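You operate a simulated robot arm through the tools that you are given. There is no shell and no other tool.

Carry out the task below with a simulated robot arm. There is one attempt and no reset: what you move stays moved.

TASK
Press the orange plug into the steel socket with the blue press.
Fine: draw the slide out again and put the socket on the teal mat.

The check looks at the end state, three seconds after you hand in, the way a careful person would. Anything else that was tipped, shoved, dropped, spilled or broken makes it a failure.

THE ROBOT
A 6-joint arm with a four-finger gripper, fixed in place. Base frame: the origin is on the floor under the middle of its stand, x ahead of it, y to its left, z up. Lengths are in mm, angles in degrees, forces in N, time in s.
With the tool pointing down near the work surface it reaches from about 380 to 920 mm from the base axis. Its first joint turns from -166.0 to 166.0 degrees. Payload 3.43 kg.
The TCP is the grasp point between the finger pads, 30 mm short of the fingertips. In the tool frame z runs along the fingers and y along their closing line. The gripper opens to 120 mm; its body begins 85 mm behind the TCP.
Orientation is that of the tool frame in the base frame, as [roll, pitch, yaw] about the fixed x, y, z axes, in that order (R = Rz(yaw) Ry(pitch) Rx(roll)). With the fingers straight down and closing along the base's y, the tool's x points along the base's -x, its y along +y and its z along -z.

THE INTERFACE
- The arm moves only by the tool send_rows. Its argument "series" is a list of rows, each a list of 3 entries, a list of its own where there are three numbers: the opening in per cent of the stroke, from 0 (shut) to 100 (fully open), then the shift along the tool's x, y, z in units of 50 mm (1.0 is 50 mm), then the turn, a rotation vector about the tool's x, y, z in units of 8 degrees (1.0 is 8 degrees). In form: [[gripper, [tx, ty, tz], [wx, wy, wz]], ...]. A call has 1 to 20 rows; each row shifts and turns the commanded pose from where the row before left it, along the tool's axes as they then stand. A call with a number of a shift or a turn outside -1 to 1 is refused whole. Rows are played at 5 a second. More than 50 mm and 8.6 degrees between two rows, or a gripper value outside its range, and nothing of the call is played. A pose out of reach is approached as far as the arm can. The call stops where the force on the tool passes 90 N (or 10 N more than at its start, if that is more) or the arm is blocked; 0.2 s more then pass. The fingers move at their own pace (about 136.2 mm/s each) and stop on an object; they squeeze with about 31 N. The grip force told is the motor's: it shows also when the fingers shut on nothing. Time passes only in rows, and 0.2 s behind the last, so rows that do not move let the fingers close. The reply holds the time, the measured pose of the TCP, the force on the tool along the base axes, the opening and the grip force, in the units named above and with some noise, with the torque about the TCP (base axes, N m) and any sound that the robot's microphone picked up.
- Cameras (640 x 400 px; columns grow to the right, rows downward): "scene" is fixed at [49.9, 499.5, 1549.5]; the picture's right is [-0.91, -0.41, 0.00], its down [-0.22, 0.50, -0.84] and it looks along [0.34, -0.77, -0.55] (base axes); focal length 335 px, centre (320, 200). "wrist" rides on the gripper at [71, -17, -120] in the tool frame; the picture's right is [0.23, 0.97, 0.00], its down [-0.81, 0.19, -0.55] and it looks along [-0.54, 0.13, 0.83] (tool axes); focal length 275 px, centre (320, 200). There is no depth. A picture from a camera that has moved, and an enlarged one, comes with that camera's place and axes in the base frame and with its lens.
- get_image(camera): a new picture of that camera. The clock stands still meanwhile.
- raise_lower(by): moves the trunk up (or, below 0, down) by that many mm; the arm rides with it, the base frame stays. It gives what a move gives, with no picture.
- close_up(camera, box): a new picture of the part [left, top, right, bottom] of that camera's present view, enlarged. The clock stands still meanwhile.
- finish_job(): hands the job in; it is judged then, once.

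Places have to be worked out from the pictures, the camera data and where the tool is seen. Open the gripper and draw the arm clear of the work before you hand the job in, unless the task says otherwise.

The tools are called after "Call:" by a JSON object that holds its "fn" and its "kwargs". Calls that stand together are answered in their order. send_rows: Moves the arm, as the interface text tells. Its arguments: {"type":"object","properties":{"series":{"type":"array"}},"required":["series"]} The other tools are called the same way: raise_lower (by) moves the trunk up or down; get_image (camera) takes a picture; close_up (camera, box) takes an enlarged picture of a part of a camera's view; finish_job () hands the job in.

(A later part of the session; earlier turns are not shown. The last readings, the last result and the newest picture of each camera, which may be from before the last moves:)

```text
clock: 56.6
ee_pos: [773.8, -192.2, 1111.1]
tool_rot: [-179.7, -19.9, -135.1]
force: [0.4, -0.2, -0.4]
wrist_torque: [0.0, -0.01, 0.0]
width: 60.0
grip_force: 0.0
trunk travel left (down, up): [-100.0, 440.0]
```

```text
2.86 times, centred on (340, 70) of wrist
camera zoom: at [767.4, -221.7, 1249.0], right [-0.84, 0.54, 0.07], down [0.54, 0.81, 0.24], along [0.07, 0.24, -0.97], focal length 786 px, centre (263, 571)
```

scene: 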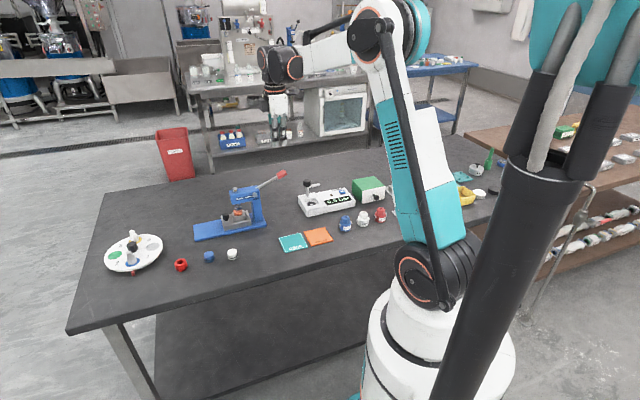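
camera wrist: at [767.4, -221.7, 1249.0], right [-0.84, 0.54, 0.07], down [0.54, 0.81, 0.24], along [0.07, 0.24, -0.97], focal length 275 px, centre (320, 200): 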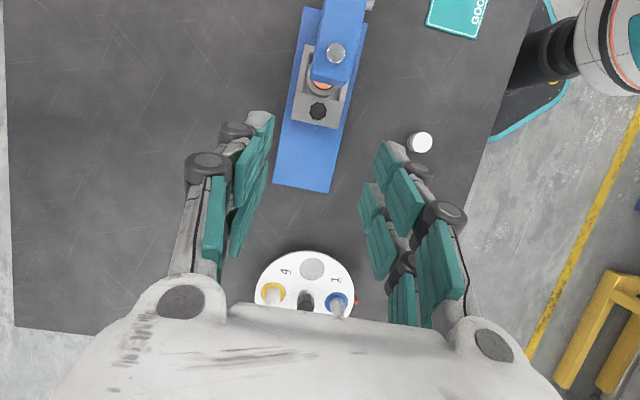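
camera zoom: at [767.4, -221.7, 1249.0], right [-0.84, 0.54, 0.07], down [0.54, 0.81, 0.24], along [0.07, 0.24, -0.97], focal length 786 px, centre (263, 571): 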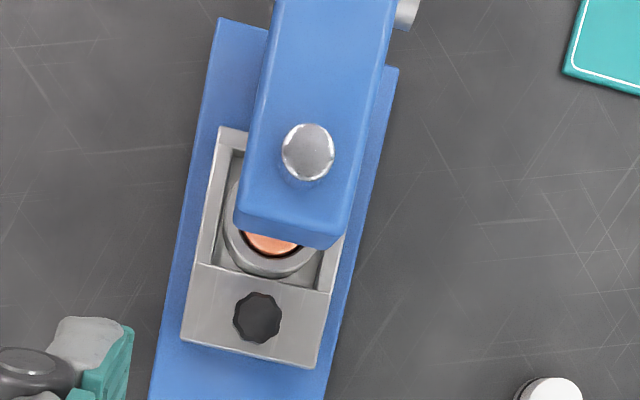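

The knob is seen at about (731.5, -229), in line with the press axis. I correct the small roll and sideways errors and lower outside the knob.

Call:
{"fn": "send_rows", "kwargs": {"series": [[50, [0, 0.054, 0], [-0.0375, 0, 0]], [50, [-0.246, 0, 0.677], [0, 0, 0]], [50, [-0.246, 0, 0.677], [0, 0, 0]], [50, [-0.246, 0, 0.677], [0, 0, 0]], [50, [-0.246, 0, 0.677], [0, 0, 0]], [50, [-0.246, 0, 0.677], [0, 0, 0]], [50, [-0.246, 0, 0.677], [0, 0, 0]], [50, [0, 0, 0], [0, 0, 0]], [50, [0, 0, 0], [0, 0, 0]]]}}

Call:
{"fn": "get_image", "kwargs": {"camera": "wrist"}}

Call:
{"fn": "close_up", "kwargs": {"camera": "scene", "box": [190, 165, 290, 240]}}

```text
clock: 58.6
ee_pos: [773.2, -187.2, 893.6]
tool_rot: [180.0, -19.9, -135.2]
force: [-0.3, -0.6, 0.4]
wrist_torque: [-0.01, -0.04, 0.03]
width: 59.9
grip_force: 0.0
trunk travel left (down, up): [-100.0, 440.0]
```

```text
taken
camera wrist: at [767.1, -217.8, 1030.8], right [-0.84, 0.54, 0.08], down [0.54, 0.81, 0.24], along [0.07, 0.25, -0.97], focal length 275 px, centre (320, 200)
```

wrist: 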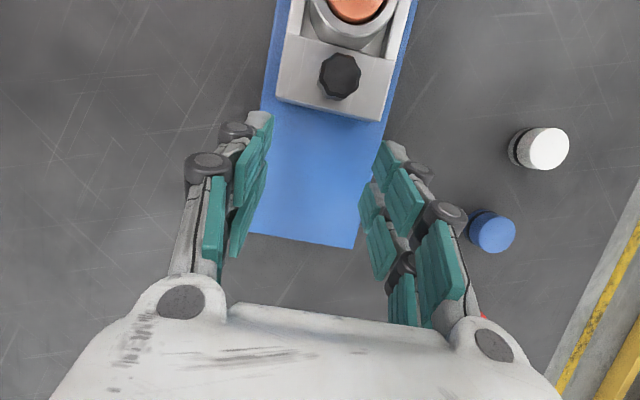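

```text
5.33 times, centred on (240, 202) of scene
camera zoom: at [49.9, 499.5, 1549.5], right [-0.91, -0.41, 0.0], down [-0.22, 0.5, -0.84], along [0.34, -0.77, -0.55], focal length 1785 px, centre (747, 187)
```

zoom: 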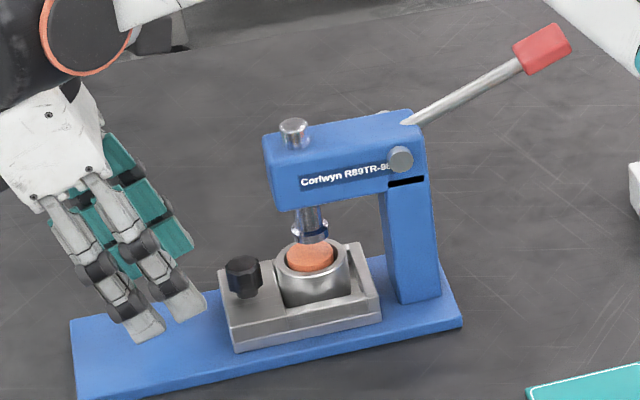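

The sideways alignment is now within 1 mm and the knob is at U ≈ 356 mm along the slide line. I move in so the inner finger pair straddles the knob, then lower to gripping height.

Call:
{"fn": "send_rows", "kwargs": {"series": [[50, [0.216, 0, 0.079], [0, 0, 0]], [50, [0.216, 0, 0.079], [0, 0, 0]], [50, [0.216, 0, 0.079], [0, 0, 0]], [50, [-0.034, 0, 0.094], [0, 0, 0]], [50, [-0.034, 0, 0.094], [0, 0, 0]], [50, [0, 0, 0], [0, 0, 0]], [50, [0, 0, 0], [0, 0, 0]]]}}

Call:
{"fn": "get_image", "kwargs": {"camera": "wrist"}}

Call:
{"fn": "close_up", "kwargs": {"camera": "scene", "box": [200, 175, 280, 235]}}

```text
clock: 60.2
ee_pos: [747.9, -213.6, 884.8]
tool_rot: [-180.0, -19.8, -135.0]
force: [0.4, -0.2, 0.7]
wrist_torque: [0.02, 0.02, 0.07]
width: 59.8
grip_force: 0.1
trunk travel left (down, up): [-100.0, 440.0]
```

```text
taken
camera wrist: at [741.0, -243.8, 1023.3], right [-0.84, 0.54, 0.08], down [0.54, 0.81, 0.24], along [0.07, 0.25, -0.97], focal length 275 px, centre (320, 200)
```

wrist: 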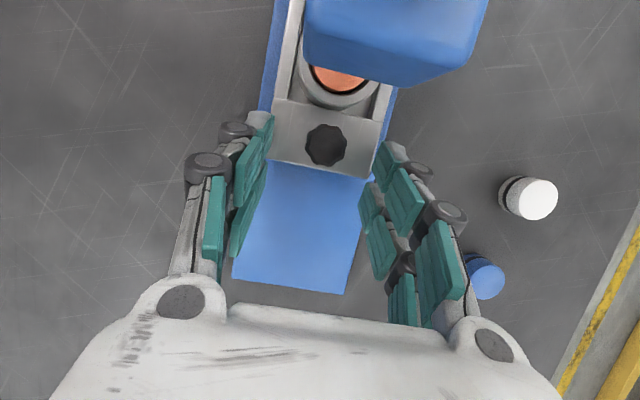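

```text
6.67 times, centred on (240, 205) of scene
camera zoom: at [49.9, 499.5, 1549.5], right [-0.91, -0.41, 0.0], down [-0.22, 0.5, -0.84], along [0.34, -0.77, -0.55], focal length 2232 px, centre (853, 167)
```

zoom: 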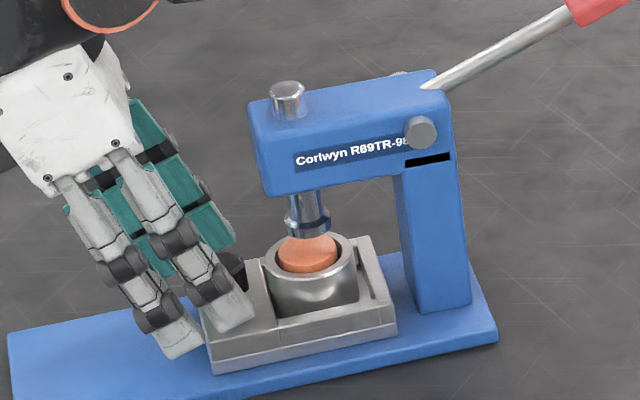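

The inner fingers straddle the knob with good overlap. Closing gently on it.

Call:
{"fn": "send_rows", "kwargs": {"series": [[30, [0, 0, 0], [0, 0, 0]], [20, [0, 0, 0], [0, 0, 0]], [10, [0, 0, 0], [0, 0, 0]], [0, [0, 0, 0], [0, 0, 0]], [0, [0, 0, 0], [0, 0, 0]]]}}

Call:
{"fn": "get_image", "kwargs": {"camera": "wrist"}}

```text
clock: 61.4
ee_pos: [748.2, -213.3, 885.9]
tool_rot: [180.0, -20.0, -135.0]
force: [5.6, -3.8, 1.6]
wrist_torque: [-0.06, -0.18, 0.13]
width: 21.2
grip_force: 45.5
trunk travel left (down, up): [-100.0, 440.0]
```

```text
taken
camera wrist: at [741.3, -244.1, 1023.3], right [-0.84, 0.54, 0.08], down [0.54, 0.81, 0.24], along [0.07, 0.25, -0.97], focal length 275 px, centre (320, 200)
```

wrist: 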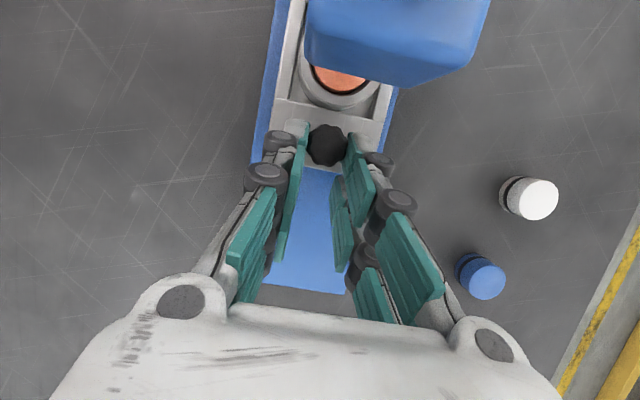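

The knob is held, opening 21 mm. I draw the slide outward slowly.

Call:
{"fn": "send_rows", "kwargs": {"series": [[0, [-0.094, 0, -0.0342], [0, 0, 0]], [0, [-0.094, 0, -0.0342], [0, 0, 0]], [0, [-0.094, 0, -0.0342], [0, 0, 0]], [0, [-0.094, 0, -0.0342], [0, 0, 0]], [0, [-0.094, 0, -0.0342], [0, 0, 0]], [0, [-0.094, 0, -0.0342], [0, 0, 0]], [0, [-0.094, 0, -0.0342], [0, 0, 0]], [0, [-0.094, 0, -0.0342], [0, 0, 0]], [0, [-0.094, 0, -0.0342], [0, 0, 0]], [0, [-0.094, 0, -0.0342], [0, 0, 0]], [0, [-0.094, 0, -0.0342], [0, 0, 0]], [0, [-0.094, 0, -0.0342], [0, 0, 0]], [0, [-0.094, 0, -0.0342], [0, 0, 0]], [0, [-0.094, 0, -0.0342], [0, 0, 0]], [0, [-0.094, 0, -0.0342], [0, 0, 0]], [0, [-0.094, 0, -0.0342], [0, 0, 0]], [0, [0, 0, 0], [0, 0, 0]]]}}

Call:
{"fn": "close_up", "kwargs": {"camera": "scene", "box": [170, 175, 290, 250]}}

Call:
{"fn": "get_image", "kwargs": {"camera": "wrist"}}

```text
clock: 65.0
ee_pos: [805.3, -156.7, 885.7]
tool_rot: [180.0, -19.9, -135.1]
force: [6.2, -4.6, 6.1]
wrist_torque: [0.14, -0.4, 0.22]
width: 21.5
grip_force: 44.6
trunk travel left (down, up): [-100.0, 440.0]
```

```text
5.33 times, centred on (230, 212) of scene
camera zoom: at [49.9, 499.5, 1549.5], right [-0.91, -0.41, 0.0], down [-0.22, 0.5, -0.84], along [0.34, -0.77, -0.55], focal length 1785 px, centre (800, 133)
```

zoom: 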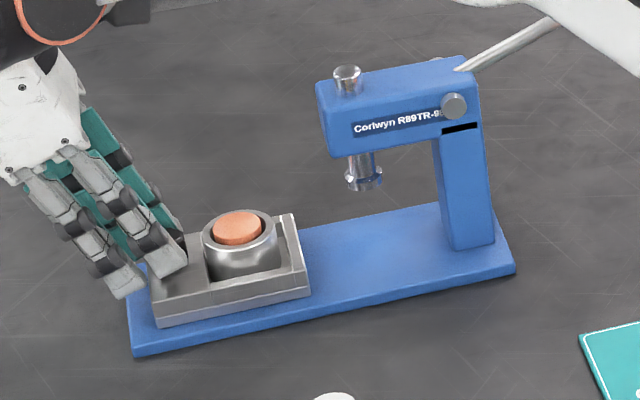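

```text
taken
camera wrist: at [798.6, -186.9, 1023.2], right [-0.84, 0.54, 0.08], down [0.54, 0.81, 0.24], along [0.07, 0.25, -0.97], focal length 275 px, centre (320, 200)
```

wrist: 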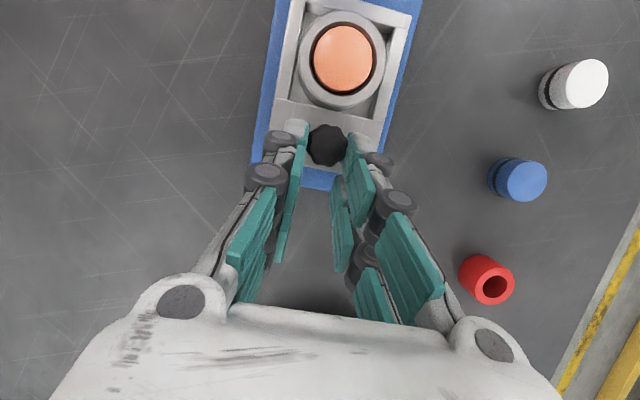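

The slide came out smoothly with the pressed socket. I draw the last 8 to 10 mm until the end stop is felt.

Call:
{"fn": "send_rows", "kwargs": {"series": [[0, [-0.047, 0, -0.0171], [0, 0, 0]], [0, [-0.047, 0, -0.0171], [0, 0, 0]], [0, [-0.047, 0, -0.0171], [0, 0, 0]], [0, [0, 0, 0], [0, 0, 0]]]}}

Call:
{"fn": "send_rows", "kwargs": {"series": [[0, [-0.028, 0, -0.0103], [0, 0, 0]], [0, [0, 0, 0], [0, 0, 0]]]}}

```text
clock: 66.0
ee_pos: [810.0, -150.0, 885.6]
tool_rot: [180.0, -20.0, -135.1]
force: [12.9, -10.8, 11.5]
wrist_torque: [-0.37, -0.16, 0.4]
width: 21.3
grip_force: 44.7
trunk travel left (down, up): [-100.0, 440.0]
```

```text
clock: 66.6
ee_pos: [811.3, -150.7, 885.0]
tool_rot: [180.0, -19.8, -135.1]
force: [11.3, -10.6, 14.3]
wrist_torque: [-0.62, 0.17, 0.35]
width: 21.4
grip_force: 44.7
trunk travel left (down, up): [-100.0, 440.0]
```

The slide is back at its original drawn-out place (travel about 90 mm). I take a look and then release the knob.

Call:
{"fn": "get_image", "kwargs": {"camera": "wrist"}}

Call:
{"fn": "close_up", "kwargs": {"camera": "scene", "box": [170, 185, 270, 250]}}

```text
taken
camera wrist: at [804.4, -180.9, 1023.2], right [-0.84, 0.54, 0.08], down [0.54, 0.81, 0.24], along [0.07, 0.25, -0.97], focal length 275 px, centre (320, 200)
```

wrist: 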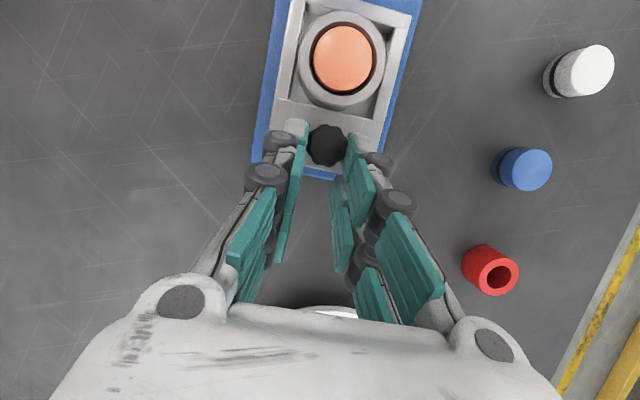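

```text
6.15 times, centred on (220, 218) of scene
camera zoom: at [49.9, 499.5, 1549.5], right [-0.91, -0.41, 0.0], down [-0.22, 0.5, -0.84], along [0.34, -0.77, -0.55], focal length 2060 px, centre (935, 92)
```

zoom: 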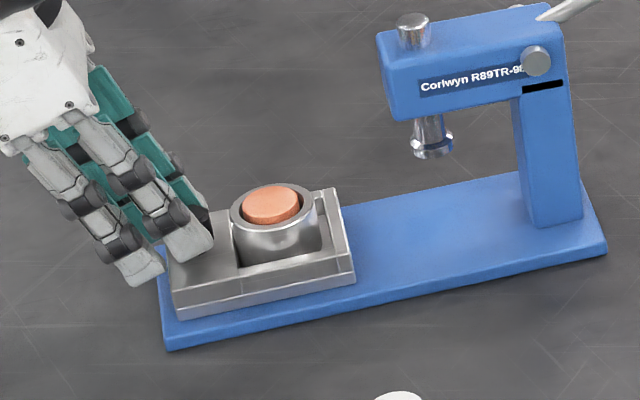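

A side force of about 16 N has built up across the slide. I relieve it by shifting 1.5 mm to the tool's -y and pull 2 mm more to confirm the stop.

Call:
{"fn": "send_rows", "kwargs": {"series": [[0, [0, -0.03, -0.02], [0, 0, 0]], [0, [-0.0376, 0, -0.0137], [0, 0, 0]], [0, [0, 0, 0], [0, 0, 0]], [0, [0, 0, 0], [0, 0, 0]]]}}

```text
clock: 67.6
ee_pos: [813.5, -148.5, 887.2]
tool_rot: [179.9, -19.9, -135.1]
force: [-34.7, 4.9, -16.6]
wrist_torque: [0.31, 0.41, -0.57]
width: 21.6
grip_force: 45.2
trunk travel left (down, up): [-100.0, 440.0]
```

Now the stop pushes back (21 N inward), so the slide is fully out. I relax the load before letting go.

Call:
{"fn": "send_rows", "kwargs": {"series": [[0, [0.026, 0.019, 0.025], [0, 0, 0]], [0, [0, 0, 0], [0, 0, 0]], [0, [0, 0, 0], [0, 0, 0]]]}}

```text
clock: 68.4
ee_pos: [813.1, -148.5, 886.5]
tool_rot: [-180.0, -19.9, -135.0]
force: [-10.0, 11.9, 0.6]
wrist_torque: [0.07, 0.44, -0.32]
width: 21.4
grip_force: 44.9
trunk travel left (down, up): [-100.0, 440.0]
```

Call:
{"fn": "send_rows", "kwargs": {"series": [[0, [0, 0.012, 0], [0, 0, 0]], [0, [0, 0, 0], [0, 0, 0]], [0, [0, 0, 0], [0, 0, 0]]]}}

```text
clock: 69.2
ee_pos: [811.1, -150.0, 886.3]
tool_rot: [180.0, -19.9, -135.2]
force: [-5.6, 9.4, 4.0]
wrist_torque: [0.88, -0.61, -0.22]
width: 21.3
grip_force: 45.0
trunk travel left (down, up): [-100.0, 440.0]
```

Residual loads are small now. I open the fingers gradually to 50 % to let go of the knob.

Call:
{"fn": "send_rows", "kwargs": {"series": [[20, [0, 0, 0], [0, 0, 0]], [26, [0, 0, 0], [0, 0, 0]], [38, [0, 0, 0], [0, 0, 0]], [50, [0, 0, 0], [0, 0, 0]], [50, [0, 0, 0], [0, 0, 0]]]}}

Call:
{"fn": "get_image", "kwargs": {"camera": "wrist"}}

```text
clock: 70.4
ee_pos: [811.9, -150.7, 885.9]
tool_rot: [-179.9, -20.0, -135.1]
force: [1.0, 0.2, 0.5]
wrist_torque: [-0.02, 0.0, 0.02]
width: 60.0
grip_force: 0.1
trunk travel left (down, up): [-100.0, 440.0]
```

```text
taken
camera wrist: at [805.5, -180.9, 1023.6], right [-0.84, 0.54, 0.08], down [0.54, 0.81, 0.24], along [0.07, 0.25, -0.97], focal length 275 px, centre (320, 200)
```

wrist: 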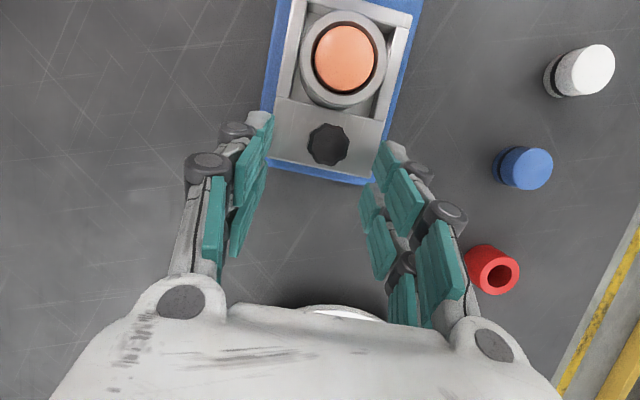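

The knob is free, the slide fully out. I rise straight up, straighten the tool and go over the socket.

Call:
{"fn": "send_rows", "kwargs": {"series": [[50, [0.085, 0, -0.235], [0, 0, 0]], [50, [0.256, 0, -0.705], [0, 0, 0]], [50, [0.256, 0, -0.705], [0, 0, 0]], [50, [0.256, 0, -0.705], [0, 0, 0]], [60, [0, 0, 0], [0, -0.833, 0]], [70, [0, 0, 0], [0, -0.833, 0]], [70, [0, 0, 0], [0, -0.834, 0]], [70, [0.43, 0, 0], [0, 0, 0]], [70, [0.43, 0, 0], [0, 0, 0]], [70, [0.43, 0, 0], [0, 0, 0]], [70, [0, 0, 0], [0, 0, 0]], [70, [0, 0, 0], [0, 0, 0]]]}}

Call:
{"fn": "close_up", "kwargs": {"camera": "wrist", "box": [240, 50, 400, 150]}}

Call:
{"fn": "close_up", "kwargs": {"camera": "scene", "box": [190, 205, 240, 240]}}

```text
clock: 73.0
ee_pos: [765.0, -194.0, 1010.1]
tool_rot: [180.0, 0.1, -135.1]
force: [0.4, 0.2, -0.7]
wrist_torque: [-0.02, -0.02, 0.03]
width: 83.6
grip_force: 0.0
trunk travel left (down, up): [-100.0, 440.0]
```

```text
4.00 times, centred on (320, 100) of wrist
camera zoom: at [727.4, -257.0, 1130.8], right [-0.85, 0.53, 0.0], down [0.44, 0.71, 0.55], along [0.29, 0.47, -0.83], focal length 1101 px, centre (320, 600)
```

zoom: 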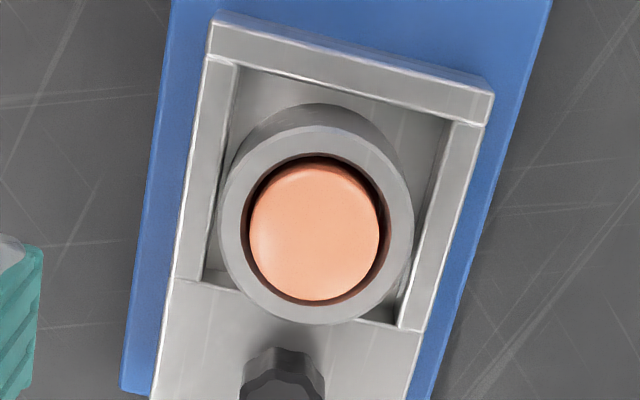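

```text
11.43 times, centred on (215, 222) of scene
camera zoom: at [49.9, 499.5, 1549.5], right [-0.91, -0.41, 0.0], down [-0.22, 0.5, -0.84], along [0.34, -0.77, -0.55], focal length 3826 px, centre (1520, -57)
```

zoom: 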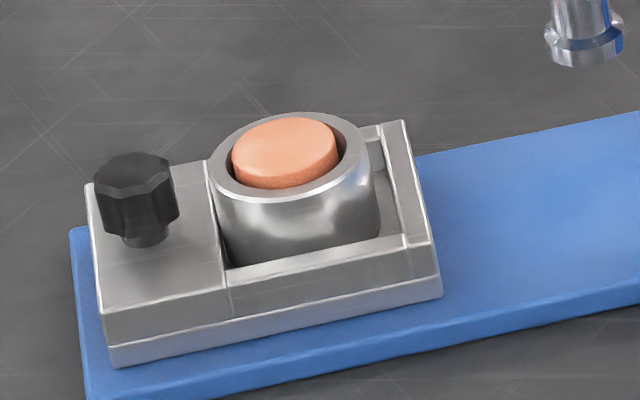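

The plug is pressed well in, about 8 mm deeper than before and level. The socket centre is about (764.7, -198). I correct, descend to just above it with the fingers open to 84 mm, and re-measure.

Call:
{"fn": "send_rows", "kwargs": {"series": [[70, [0.04, -0.03, 0.48], [0, 0, 0]], [70, [0, 0, 0.48], [0, 0, 0]], [70, [0, 0, 0.48], [0, 0, 0]], [70, [0, 0, 0.48], [0, 0, 0]], [70, [0, 0, 0], [0, 0, 0]], [70, [0, 0, 0], [0, 0, 0]]]}}

Call:
{"fn": "close_up", "kwargs": {"camera": "wrist", "box": [220, 80, 420, 220]}}

Call:
{"fn": "close_up", "kwargs": {"camera": "scene", "box": [170, 180, 260, 245]}}

```text
clock: 74.4
ee_pos: [762.3, -199.1, 914.4]
tool_rot: [180.0, 0.1, -135.1]
force: [-0.1, 0.1, 0.7]
wrist_torque: [0.01, -0.01, -0.02]
width: 84.2
grip_force: 0.1
trunk travel left (down, up): [-100.0, 440.0]
```

```text
2.86 times, centred on (320, 150) of wrist
camera zoom: at [724.6, -262.2, 1035.4], right [-0.85, 0.53, 0.0], down [0.44, 0.71, 0.55], along [0.29, 0.47, -0.83], focal length 786 px, centre (320, 343)
```

zoom: 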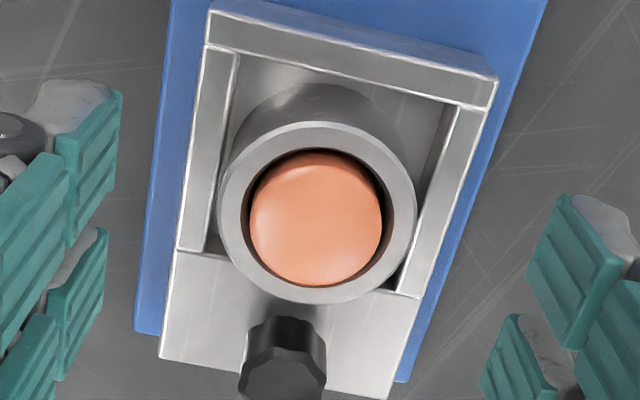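

```text
6.15 times, centred on (215, 212) of scene
camera zoom: at [49.9, 499.5, 1549.5], right [-0.91, -0.41, 0.0], down [-0.22, 0.5, -0.84], along [0.34, -0.77, -0.55], focal length 2060 px, centre (966, 123)
```

zoom: 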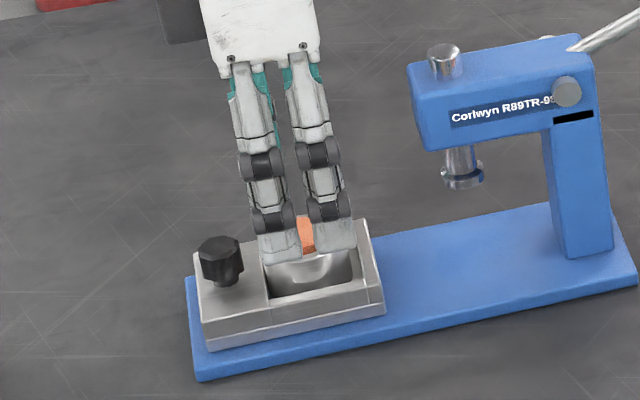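

The socket is at (764.6, -198.5), and I'm 2.3 mm short in the outward direction. I correct and lower so the fingertips end about 4 mm above the slide's walls.

Call:
{"fn": "send_rows", "kwargs": {"series": [[70, [-0.05, -0.004, 0.15], [0, 0, 0]], [70, [-0.005, 0, 0.25], [0, 0, 0]], [70, [0, 0, 0.21], [0, 0, 0]], [70, [0, 0, 0], [0, 0, 0]], [70, [0, 0, 0], [0, 0, 0]]]}}

Call:
{"fn": "close_up", "kwargs": {"camera": "wrist", "box": [220, 90, 420, 230]}}

Call:
{"fn": "close_up", "kwargs": {"camera": "scene", "box": [180, 195, 250, 245]}}

```text
clock: 75.6
ee_pos: [768.4, -197.0, 883.4]
tool_rot: [180.0, 0.1, -135.1]
force: [0.3, -0.2, 1.1]
wrist_torque: [0.04, -0.02, -0.04]
width: 83.9
grip_force: 0.1
trunk travel left (down, up): [-100.0, 440.0]
```

```text
2.86 times, centred on (320, 160) of wrist
camera zoom: at [729.1, -259.4, 1004.4], right [-0.85, 0.53, 0.0], down [0.44, 0.71, 0.55], along [0.29, 0.47, -0.83], focal length 786 px, centre (320, 314)
```

zoom: 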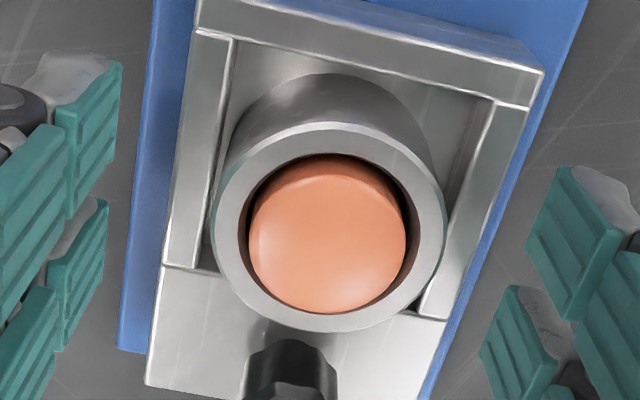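

```text
8.00 times, centred on (215, 220) of scene
camera zoom: at [49.9, 499.5, 1549.5], right [-0.91, -0.41, 0.0], down [-0.22, 0.5, -0.84], along [0.34, -0.77, -0.55], focal length 2678 px, centre (1160, 40)
```

zoom: 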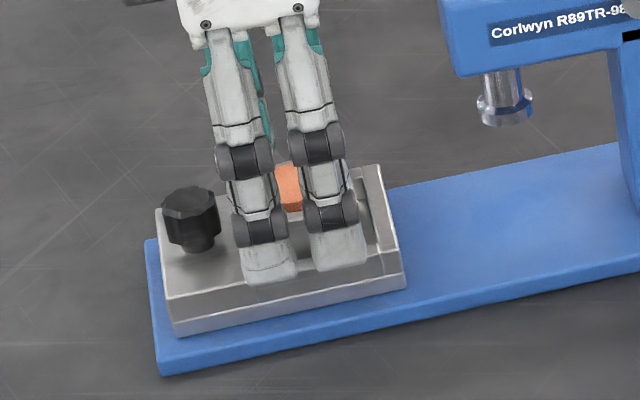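

I overshot outward by about 3 mm. Correcting back (2.9 mm in x, 1 mm in y).

Call:
{"fn": "send_rows", "kwargs": {"series": [[70, [0.05, 0.018, 0], [0, 0, 0]], [70, [0, 0, 0], [0, 0, 0]], [70, [0, 0, 0], [0, 0, 0]]]}}

Call:
{"fn": "close_up", "kwargs": {"camera": "wrist", "box": [220, 90, 420, 230]}}

```text
clock: 76.4
ee_pos: [765.7, -198.2, 883.3]
tool_rot: [180.0, 0.0, -135.1]
force: [-0.2, -0.4, -0.1]
wrist_torque: [-0.03, 0.0, 0.0]
width: 83.9
grip_force: 0.0
trunk travel left (down, up): [-100.0, 440.0]
```

```text
2.86 times, centred on (320, 160) of wrist
camera zoom: at [726.7, -260.5, 1004.4], right [-0.85, 0.53, 0.0], down [0.44, 0.71, 0.55], along [0.29, 0.47, -0.83], focal length 786 px, centre (320, 314)
```

zoom: 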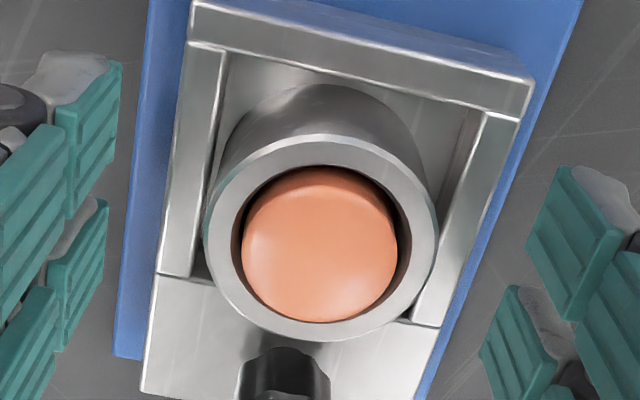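

The socket is centred exactly between the fingers now. Closing on it.

Call:
{"fn": "send_rows", "kwargs": {"series": [[55, [0, 0, 0], [0, 0, 0]], [42, [0, 0, 0], [0, 0, 0]], [36, [0, 0, 0], [0, 0, 0]], [20, [0, 0, 0], [0, 0, 0]], [0, [0, 0, 0], [0, 0, 0]], [0, [0, 0, 0], [0, 0, 0]]]}}

Call:
{"fn": "close_up", "kwargs": {"camera": "wrist", "box": [220, 90, 420, 230]}}

```text
clock: 77.8
ee_pos: [764.9, -198.0, 883.7]
tool_rot: [180.0, 0.1, -135.0]
force: [0.2, -0.1, 1.4]
wrist_torque: [0.02, 0.04, -0.01]
width: 44.2
grip_force: 30.5
trunk travel left (down, up): [-100.0, 440.0]
```

```text
2.86 times, centred on (320, 160) of wrist
camera zoom: at [726.6, -260.5, 1004.5], right [-0.85, 0.53, 0.0], down [0.44, 0.71, 0.55], along [0.29, 0.47, -0.83], focal length 786 px, centre (320, 314)
```

zoom: 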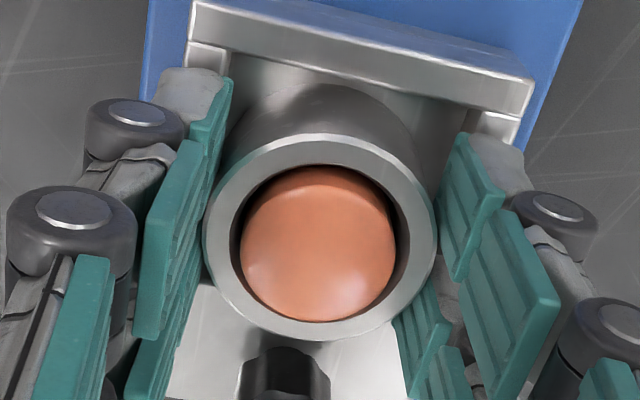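

The socket is gripped (44 mm, 30 N) without side load. I lift slowly, checking that it comes out of the pocket freely.

Call:
{"fn": "send_rows", "kwargs": {"series": [[0, [0, 0, -0.1], [0, 0, 0]], [0, [0, 0, -0.1], [0, 0, 0]], [0, [0, 0, -0.2], [0, 0, 0]], [0, [0, 0, -0.2], [0, 0, 0]], [0, [0, 0, 0], [0, 0, 0]]]}}

Call:
{"fn": "close_up", "kwargs": {"camera": "scene", "box": [170, 185, 250, 245]}}

Call:
{"fn": "close_up", "kwargs": {"camera": "wrist", "box": [220, 90, 420, 230]}}

```text
clock: 79.0
ee_pos: [765.9, -198.5, 912.8]
tool_rot: [179.9, 0.1, -135.2]
force: [0.0, -0.2, -2.4]
wrist_torque: [0.0, -0.01, 0.01]
width: 44.2
grip_force: 30.8
trunk travel left (down, up): [-100.0, 440.0]
```

```text
6.67 times, centred on (210, 215) of scene
camera zoom: at [49.9, 499.5, 1549.5], right [-0.91, -0.41, 0.0], down [-0.22, 0.5, -0.84], along [0.34, -0.77, -0.55], focal length 2232 px, centre (1053, 100)
```

zoom: 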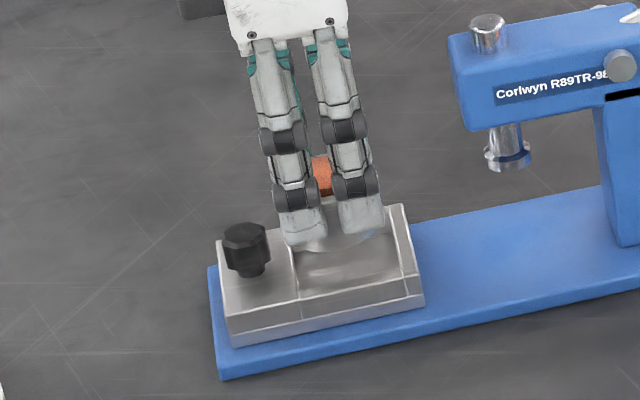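

```text
2.86 times, centred on (320, 160) of wrist
camera zoom: at [726.8, -260.5, 1033.1], right [-0.85, 0.53, 0.0], down [0.44, 0.71, 0.55], along [0.29, 0.47, -0.83], focal length 786 px, centre (320, 314)
```

zoom: 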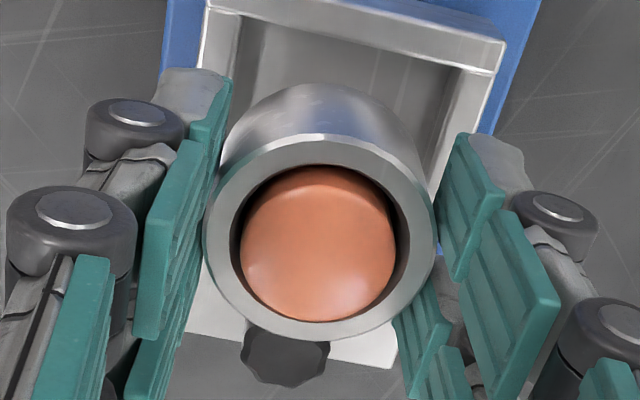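

The socket with its plug comes up cleanly and the slide stays in place. I lift high and carry it over to the teal mat.

Call:
{"fn": "send_rows", "kwargs": {"series": [[0, [0, 0, -0.5], [0, 0, 0]], [0, [0, 0, -0.8], [0, 0, 0]], [0, [0, 0, -0.8], [0, 0, 0]], [0, [0, 0, -0.7], [0, 0, 0]], [0, [0.45, 0.32, 0], [0, 0, 0]], [0, [0.52, 0.37, 0], [0, 0, 0]], [0, [0.52, 0.37, 0], [0, 0, 0]], [0, [0.52, 0.37, 0], [0, 0, 0]], [0, [0.52, 0.37, 0], [0, 0, 0]], [0, [0.52, 0.37, 0], [0, 0, 0]], [0, [0.52, 0.37, 0], [0, 0, 0]], [0, [0.52, 0.37, 0], [0, 0, 0]], [0, [0.45, 0.32, 0], [0, 0, 0]], [0, [0.14, 0.1, 0], [0, 0, 0]], [0, [0, 0, 0], [0, 0, 0]], [0, [0, 0, 0], [0, 0, 0]]]}}

Call:
{"fn": "get_image", "kwargs": {"camera": "wrist"}}

Call:
{"fn": "get_image", "kwargs": {"camera": "scene"}}

```text
clock: 82.4
ee_pos: [481.4, -247.3, 1054.9]
tool_rot: [-180.0, 0.1, -135.1]
force: [-0.2, -0.1, -2.7]
wrist_torque: [0.0, 0.01, 0.02]
width: 44.2
grip_force: 30.9
trunk travel left (down, up): [-100.0, 440.0]
```

```text
taken
camera wrist: at [441.5, -309.0, 1175.8], right [-0.85, 0.53, 0.0], down [0.44, 0.71, 0.55], along [0.29, 0.47, -0.83], focal length 275 px, centre (320, 200)
```

wrist: 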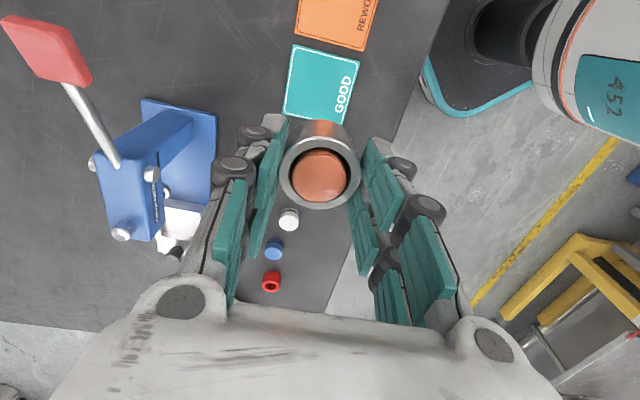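

```text
taken
```

scene: 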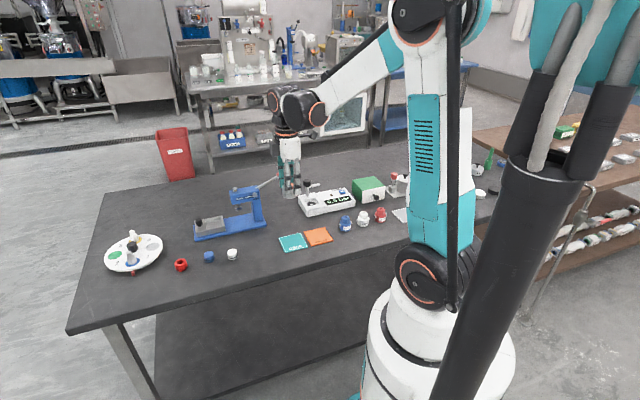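

I enlarge the mat view to get its centre accurately.

Call:
{"fn": "close_up", "kwargs": {"camera": "wrist", "box": [260, 30, 380, 130]}}

Call:
{"fn": "close_up", "kwargs": {"camera": "scene", "box": [265, 215, 345, 265]}}

```text
4.00 times, centred on (320, 80) of wrist
camera zoom: at [441.5, -309.0, 1175.8], right [-0.85, 0.53, 0.0], down [0.44, 0.71, 0.55], along [0.29, 0.47, -0.83], focal length 1101 px, centre (320, 680)
```

zoom: 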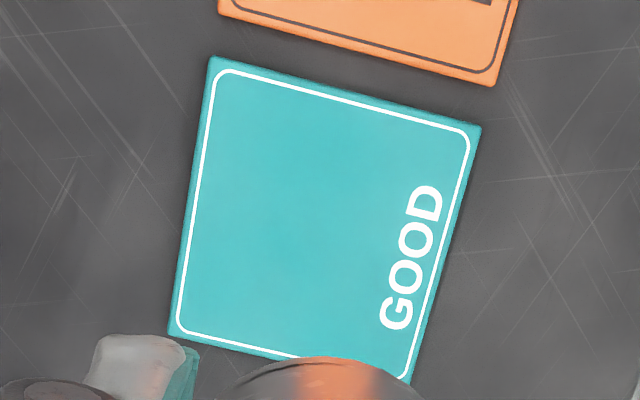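

```text
8.00 times, centred on (305, 240) of scene
camera zoom: at [49.9, 499.5, 1549.5], right [-0.91, -0.41, 0.0], down [-0.22, 0.5, -0.84], along [0.34, -0.77, -0.55], focal length 2678 px, centre (440, -120)
```

zoom: 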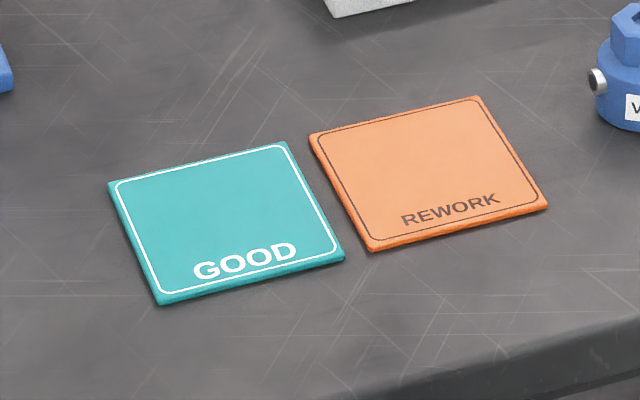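

The mat's centre (479.5, -246.8) is right under the tool axis. I check how far the socket hangs below the fingertips before lowering.

Call:
{"fn": "close_up", "kwargs": {"camera": "scene", "box": [260, 150, 320, 200]}}

```text
8.00 times, centred on (290, 175) of scene
camera zoom: at [49.9, 499.5, 1549.5], right [-0.91, -0.41, 0.0], down [-0.22, 0.5, -0.84], along [0.34, -0.77, -0.55], focal length 2678 px, centre (560, 400)
```

zoom: 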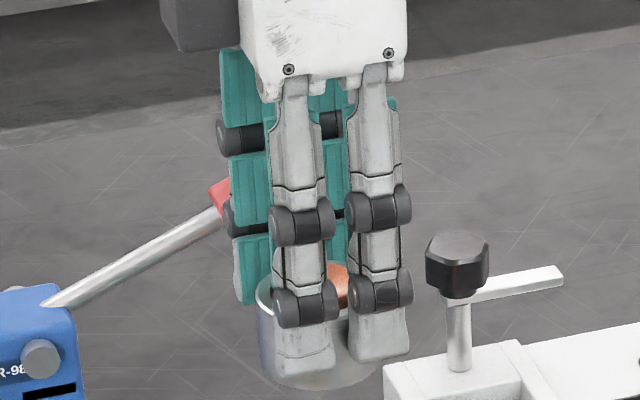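

The socket bottom is about 43 mm below the TCP, so contact should come at TCP z of about 868. I descend to about 885 and check the position.

Call:
{"fn": "send_rows", "kwargs": {"series": [[0, [0, 0, 0.6], [0, 0, 0]], [0, [0, 0, 0.9], [0, 0, 0]], [0, [0, 0, 0.9], [0, 0, 0]], [0, [0, 0, 0.7], [0, 0, 0]], [0, [0, 0, 0.3], [0, 0, 0]], [0, [0, 0, 0], [0, 0, 0]], [0, [0, 0, 0], [0, 0, 0]]]}}

Call:
{"fn": "get_image", "kwargs": {"camera": "wrist"}}

Call:
{"fn": "close_up", "kwargs": {"camera": "scene", "box": [250, 190, 350, 265]}}

```text
clock: 84.0
ee_pos: [481.9, -247.2, 882.4]
tool_rot: [180.0, 0.0, -135.0]
force: [0.5, 0.6, -1.5]
wrist_torque: [-0.01, -0.04, 0.0]
width: 44.2
grip_force: 31.1
trunk travel left (down, up): [-100.0, 440.0]
```

```text
taken
camera wrist: at [442.4, -310.4, 1002.5], right [-0.85, 0.53, 0.0], down [0.44, 0.71, 0.55], along [0.29, 0.47, -0.83], focal length 275 px, centre (320, 200)
```

wrist: 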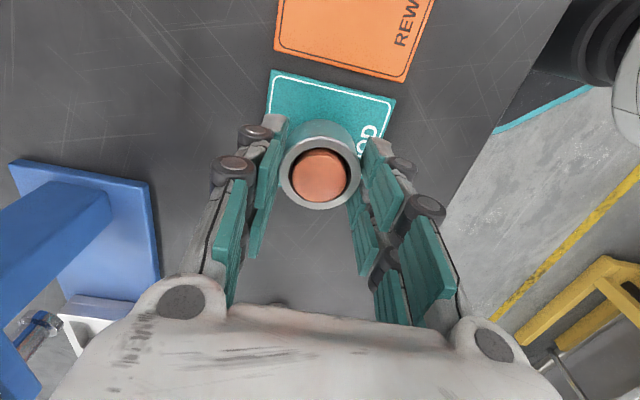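

```text
5.33 times, centred on (300, 228) of scene
camera zoom: at [49.9, 499.5, 1549.5], right [-0.91, -0.41, 0.0], down [-0.22, 0.5, -0.84], along [0.34, -0.77, -0.55], focal length 1785 px, centre (427, 53)
```

zoom: 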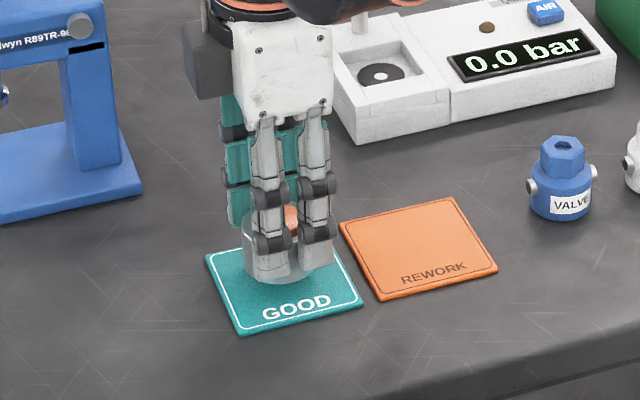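

Position is within 2 mm of the mat centre. I lower 11 mm more, then in small steps until contact.

Call:
{"fn": "send_rows", "kwargs": {"series": [[0, [0.005, 0.02, 0.1], [0, 0, 0]], [0, [0, 0, 0.08], [0, 0, 0]], [0, [0, 0, 0.04], [0, 0, 0]], [0, [0, 0, 0], [0, 0, 0]]]}}

Call:
{"fn": "send_rows", "kwargs": {"series": [[0, [0, 0, 0.04], [0, 0, 0]], [0, [0, 0, 0], [0, 0, 0]]]}}

```text
clock: 85.0
ee_pos: [481.1, -245.5, 871.9]
tool_rot: [-180.0, 0.1, -135.1]
force: [-1.0, -0.1, -1.6]
wrist_torque: [-0.01, -0.01, 0.0]
width: 44.3
grip_force: 31.0
trunk travel left (down, up): [-100.0, 440.0]
```

```text
clock: 85.6
ee_pos: [479.7, -244.2, 868.7]
tool_rot: [180.0, 0.0, -135.1]
force: [0.2, 0.4, -1.7]
wrist_torque: [0.0, 0.02, 0.0]
width: 44.0
grip_force: 30.3
trunk travel left (down, up): [-100.0, 440.0]
```

No contact yet at about z 869. I continue in 1 mm steps.

Call:
{"fn": "send_rows", "kwargs": {"series": [[0, [0, 0, 0.024], [0, 0, 0]], [0, [0, 0, 0], [0, 0, 0]]]}}

Call:
{"fn": "send_rows", "kwargs": {"series": [[0, [0, 0, 0.024], [0, 0, 0]], [0, [0, 0, 0], [0, 0, 0]]]}}

Call:
{"fn": "close_up", "kwargs": {"camera": "scene", "box": [270, 210, 330, 260]}}

```text
clock: 86.2
ee_pos: [482.5, -243.4, 869.2]
tool_rot: [-180.0, 0.1, -135.1]
force: [1.0, -0.5, -2.5]
wrist_torque: [-0.01, -0.02, 0.0]
width: 44.3
grip_force: 30.8
trunk travel left (down, up): [-100.0, 440.0]
```

```text
clock: 86.8
ee_pos: [480.9, -242.9, 866.6]
tool_rot: [-180.0, 0.1, -135.1]
force: [-0.6, -0.6, -1.6]
wrist_torque: [-0.02, 0.0, -0.03]
width: 44.0
grip_force: 30.9
trunk travel left (down, up): [-100.0, 440.0]
```

```text
8.00 times, centred on (300, 235) of scene
camera zoom: at [49.9, 499.5, 1549.5], right [-0.91, -0.41, 0.0], down [-0.22, 0.5, -0.84], along [0.34, -0.77, -0.55], focal length 2678 px, centre (480, -80)
```

zoom: 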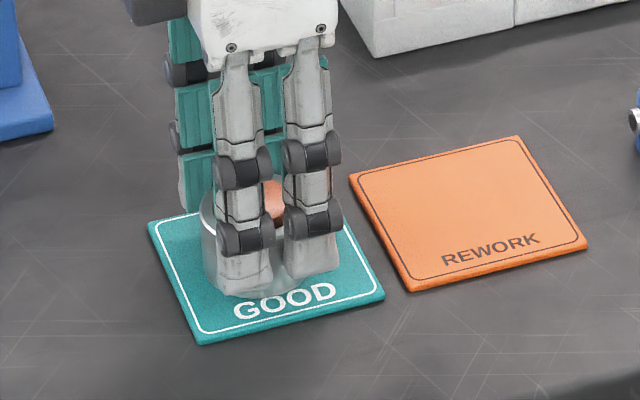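

Still no contact, and the tool drifted about 4 mm in y. I recentre over the mat, then continue lowering.

Call:
{"fn": "send_rows", "kwargs": {"series": [[0, [0.06, -0.03, 0], [0, 0, 0]], [0, [0, 0, 0], [0, 0, 0]], [0, [0, 0, 0.02], [0, 0, 0]], [0, [0, 0, 0], [0, 0, 0]]]}}

Call:
{"fn": "close_up", "kwargs": {"camera": "wrist", "box": [240, 60, 420, 220]}}

```text
clock: 87.8
ee_pos: [480.4, -248.6, 866.5]
tool_rot: [179.9, 0.1, -135.2]
force: [2.0, -1.5, 18.9]
wrist_torque: [-0.07, -0.08, 0.01]
width: 44.5
grip_force: 30.9
trunk travel left (down, up): [-100.0, 440.0]
```

```text
2.50 times, centred on (330, 140) of wrist
camera zoom: at [440.8, -309.9, 988.0], right [-0.85, 0.53, 0.0], down [0.44, 0.71, 0.55], along [0.29, 0.47, -0.83], focal length 688 px, centre (295, 350)
```

zoom: 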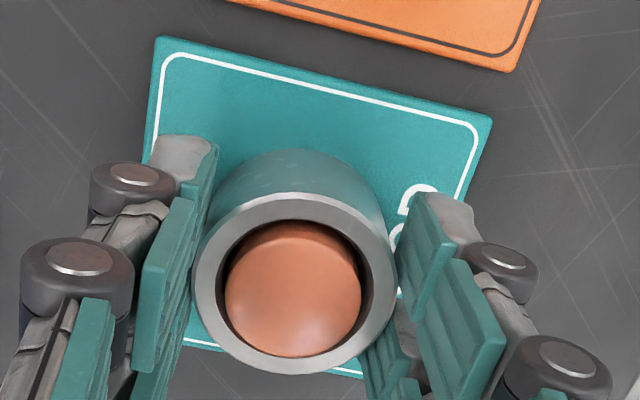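

Contact: 19 N, socket standing on the mat, TCP at (479, -248). I relieve the load slightly and open slowly.

Call:
{"fn": "send_rows", "kwargs": {"series": [[0, [0, 0, -0.02], [0, 0, 0]], [0, [0, 0, 0], [0, 0, 0]]]}}

```text
clock: 88.4
ee_pos: [480.3, -248.4, 868.3]
tool_rot: [179.9, 0.0, -135.1]
force: [-0.1, -0.2, -1.4]
wrist_torque: [0.0, -0.03, -0.03]
width: 43.9
grip_force: 30.6
trunk travel left (down, up): [-100.0, 440.0]
```

Call:
{"fn": "send_rows", "kwargs": {"series": [[0, [0, 0, 0.01], [0, 0, 0]], [0, [0, 0, 0], [0, 0, 0]]]}}

```text
clock: 89.0
ee_pos: [480.5, -247.4, 867.1]
tool_rot: [-180.0, 0.1, -135.1]
force: [2.1, -1.9, 14.2]
wrist_torque: [-0.06, -0.05, 0.01]
width: 44.2
grip_force: 30.9
trunk travel left (down, up): [-100.0, 440.0]
```

The socket is firmly on the mat (14 N). Opening gently now.

Call:
{"fn": "send_rows", "kwargs": {"series": [[38, [0, 0, -0.005], [0, 0, 0]], [42, [0, 0, 0], [0, 0, 0]], [48, [0, 0, 0], [0, 0, 0]], [56, [0, 0, 0], [0, 0, 0]], [60, [0, 0, 0], [0, 0, 0]]]}}

Call:
{"fn": "get_image", "kwargs": {"camera": "wrist"}}

Call:
{"fn": "close_up", "kwargs": {"camera": "scene", "box": [260, 200, 340, 265]}}

```text
clock: 90.2
ee_pos: [479.5, -247.1, 865.0]
tool_rot: [179.9, 0.1, -135.1]
force: [0.1, 0.0, 0.8]
wrist_torque: [0.01, 0.02, -0.04]
width: 72.1
grip_force: 0.1
trunk travel left (down, up): [-100.0, 440.0]
```

```text
taken
camera wrist: at [441.0, -309.5, 987.4], right [-0.85, 0.53, 0.0], down [0.44, 0.71, 0.55], along [0.29, 0.47, -0.83], focal length 275 px, centre (320, 200)
```

wrist: 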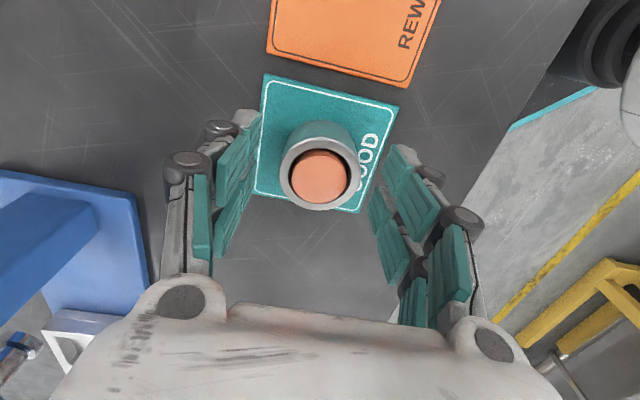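

```text
6.15 times, centred on (300, 232) of scene
camera zoom: at [49.9, 499.5, 1549.5], right [-0.91, -0.41, 0.0], down [-0.22, 0.5, -0.84], along [0.34, -0.77, -0.55], focal length 2060 px, centre (443, 0)
```

zoom: 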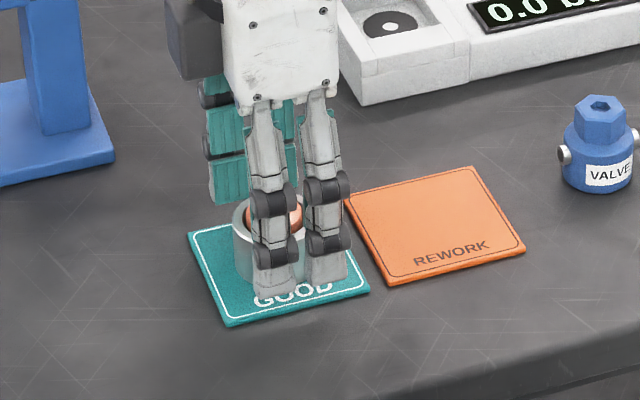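

The socket stands upright on the teal mat and the fingers are clear of it. I rise straight up and check the final state.

Call:
{"fn": "send_rows", "kwargs": {"series": [[60, [0, 0, -0.2], [0, 0, 0]], [60, [0, 0, -0.6], [0, 0, 0]], [60, [0, 0, -0.9], [0, 0, 0]], [60, [0, 0, -0.9], [0, 0, 0]], [60, [0, 0, -0.9], [0, 0, 0]], [60, [0, 0, -0.9], [0, 0, 0]], [60, [0, 0, 0], [0, 0, 0]]]}}

Call:
{"fn": "get_image", "kwargs": {"camera": "scene"}}

Call:
{"fn": "close_up", "kwargs": {"camera": "scene", "box": [180, 165, 340, 265]}}

Call:
{"fn": "close_up", "kwargs": {"camera": "wrist", "box": [240, 20, 400, 140]}}

```text
clock: 91.8
ee_pos: [480.4, -246.9, 1087.8]
tool_rot: [180.0, 0.1, -135.2]
force: [-0.4, 0.3, -0.6]
wrist_torque: [-0.02, -0.01, -0.01]
width: 71.8
grip_force: 0.1
trunk travel left (down, up): [-100.0, 440.0]
```

```text
taken
```

scene: 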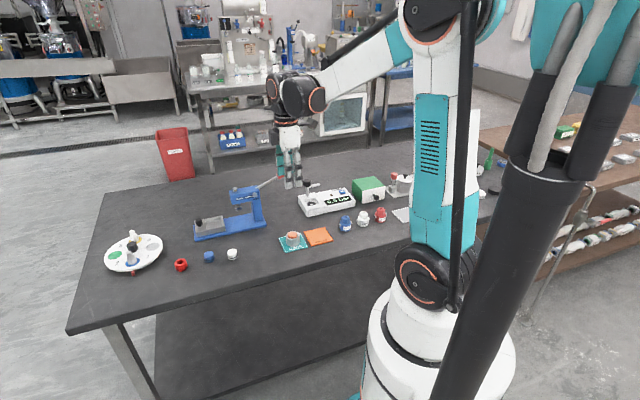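

```text
4.00 times, centred on (260, 215) of scene
camera zoom: at [49.9, 499.5, 1549.5], right [-0.91, -0.41, 0.0], down [-0.22, 0.5, -0.84], along [0.34, -0.77, -0.55], focal length 1339 px, centre (560, 140)
```

zoom: 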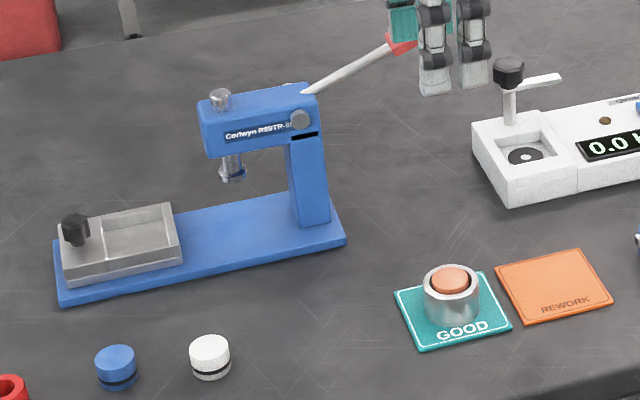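

```text
3.33 times, centred on (320, 80) of wrist
camera zoom: at [441.2, -308.3, 1208.4], right [-0.85, 0.53, 0.0], down [0.44, 0.71, 0.55], along [0.29, 0.47, -0.83], focal length 918 px, centre (320, 600)
```

zoom: 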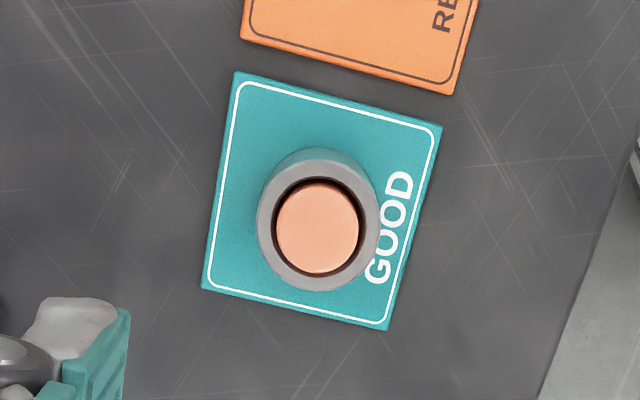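

The socket stands centred on the teal mat, the slide is out, the lever is up and the other parts haven't been disturbed. One last close look at the plug's seating.

Call:
{"fn": "close_up", "kwargs": {"camera": "scene", "box": [272, 220, 312, 252]}}

Call:
{"fn": "close_up", "kwargs": {"camera": "scene", "box": [90, 190, 270, 290]}}

```text
12.50 times, centred on (292, 236) of scene
camera zoom: at [49.9, 499.5, 1549.5], right [-0.91, -0.41, 0.0], down [-0.22, 0.5, -0.84], along [0.34, -0.77, -0.55], focal length 4184 px, centre (670, -250)
```

zoom: 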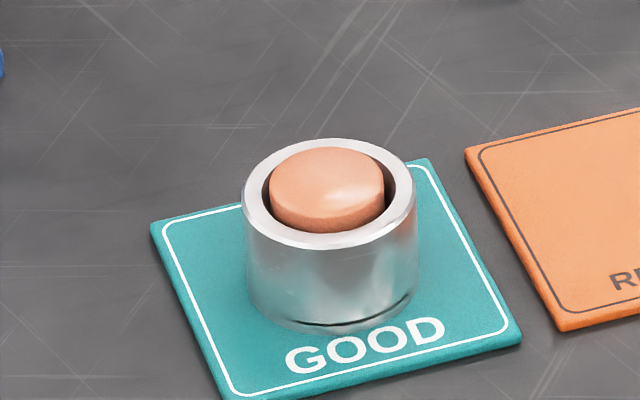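

```text
3.56 times, centred on (180, 240) of scene
camera zoom: at [49.9, 499.5, 1549.5], right [-0.91, -0.41, 0.0], down [-0.22, 0.5, -0.84], along [0.34, -0.77, -0.55], focal length 1190 px, centre (818, 58)
```

zoom: 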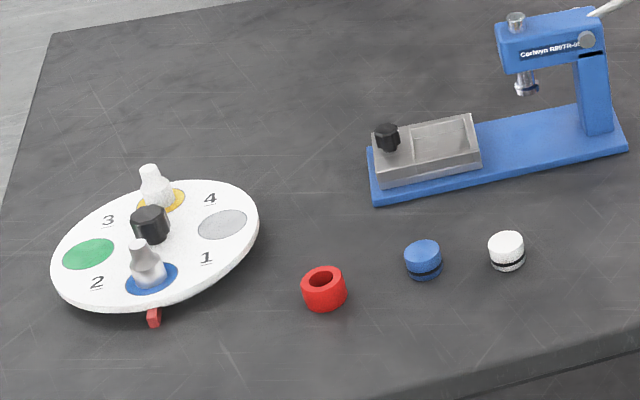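

The plug is seated level, only about 2 to 3 mm proud of the rim, and nothing else was moved. I draw the arm further up and clear before handing in.

Call:
{"fn": "send_rows", "kwargs": {"series": [[60, [0, 0, -0.8], [0, 0, 0]], [60, [0, 0, -0.8], [0, 0, 0]], [80, [0, 0.4, -0.4], [0, 0, 0]], [100, [0, 0.6, 0], [0, 0, 0]], [100, [0, 0.6, 0], [0, 0, 0]], [100, [0, 0, 0], [0, 0, 0]]]}}

Call:
{"fn": "get_image", "kwargs": {"camera": "scene"}}

```text
clock: 93.0
ee_pos: [488.8, -221.2, 1187.0]
tool_rot: [-179.9, 0.2, -135.2]
force: [0.4, 0.2, 0.1]
wrist_torque: [0.04, 0.0, -0.01]
width: 119.9
grip_force: 0.1
trunk travel left (down, up): [-100.0, 440.0]
stopped in row 6: the arm was blocked; the commanded pose is now the measured one
```

```text
taken
```

scene: 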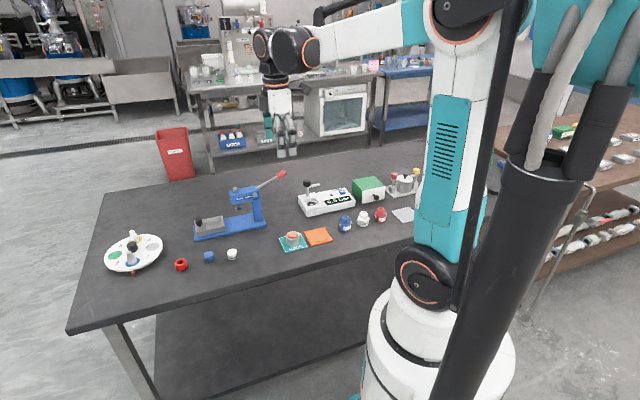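

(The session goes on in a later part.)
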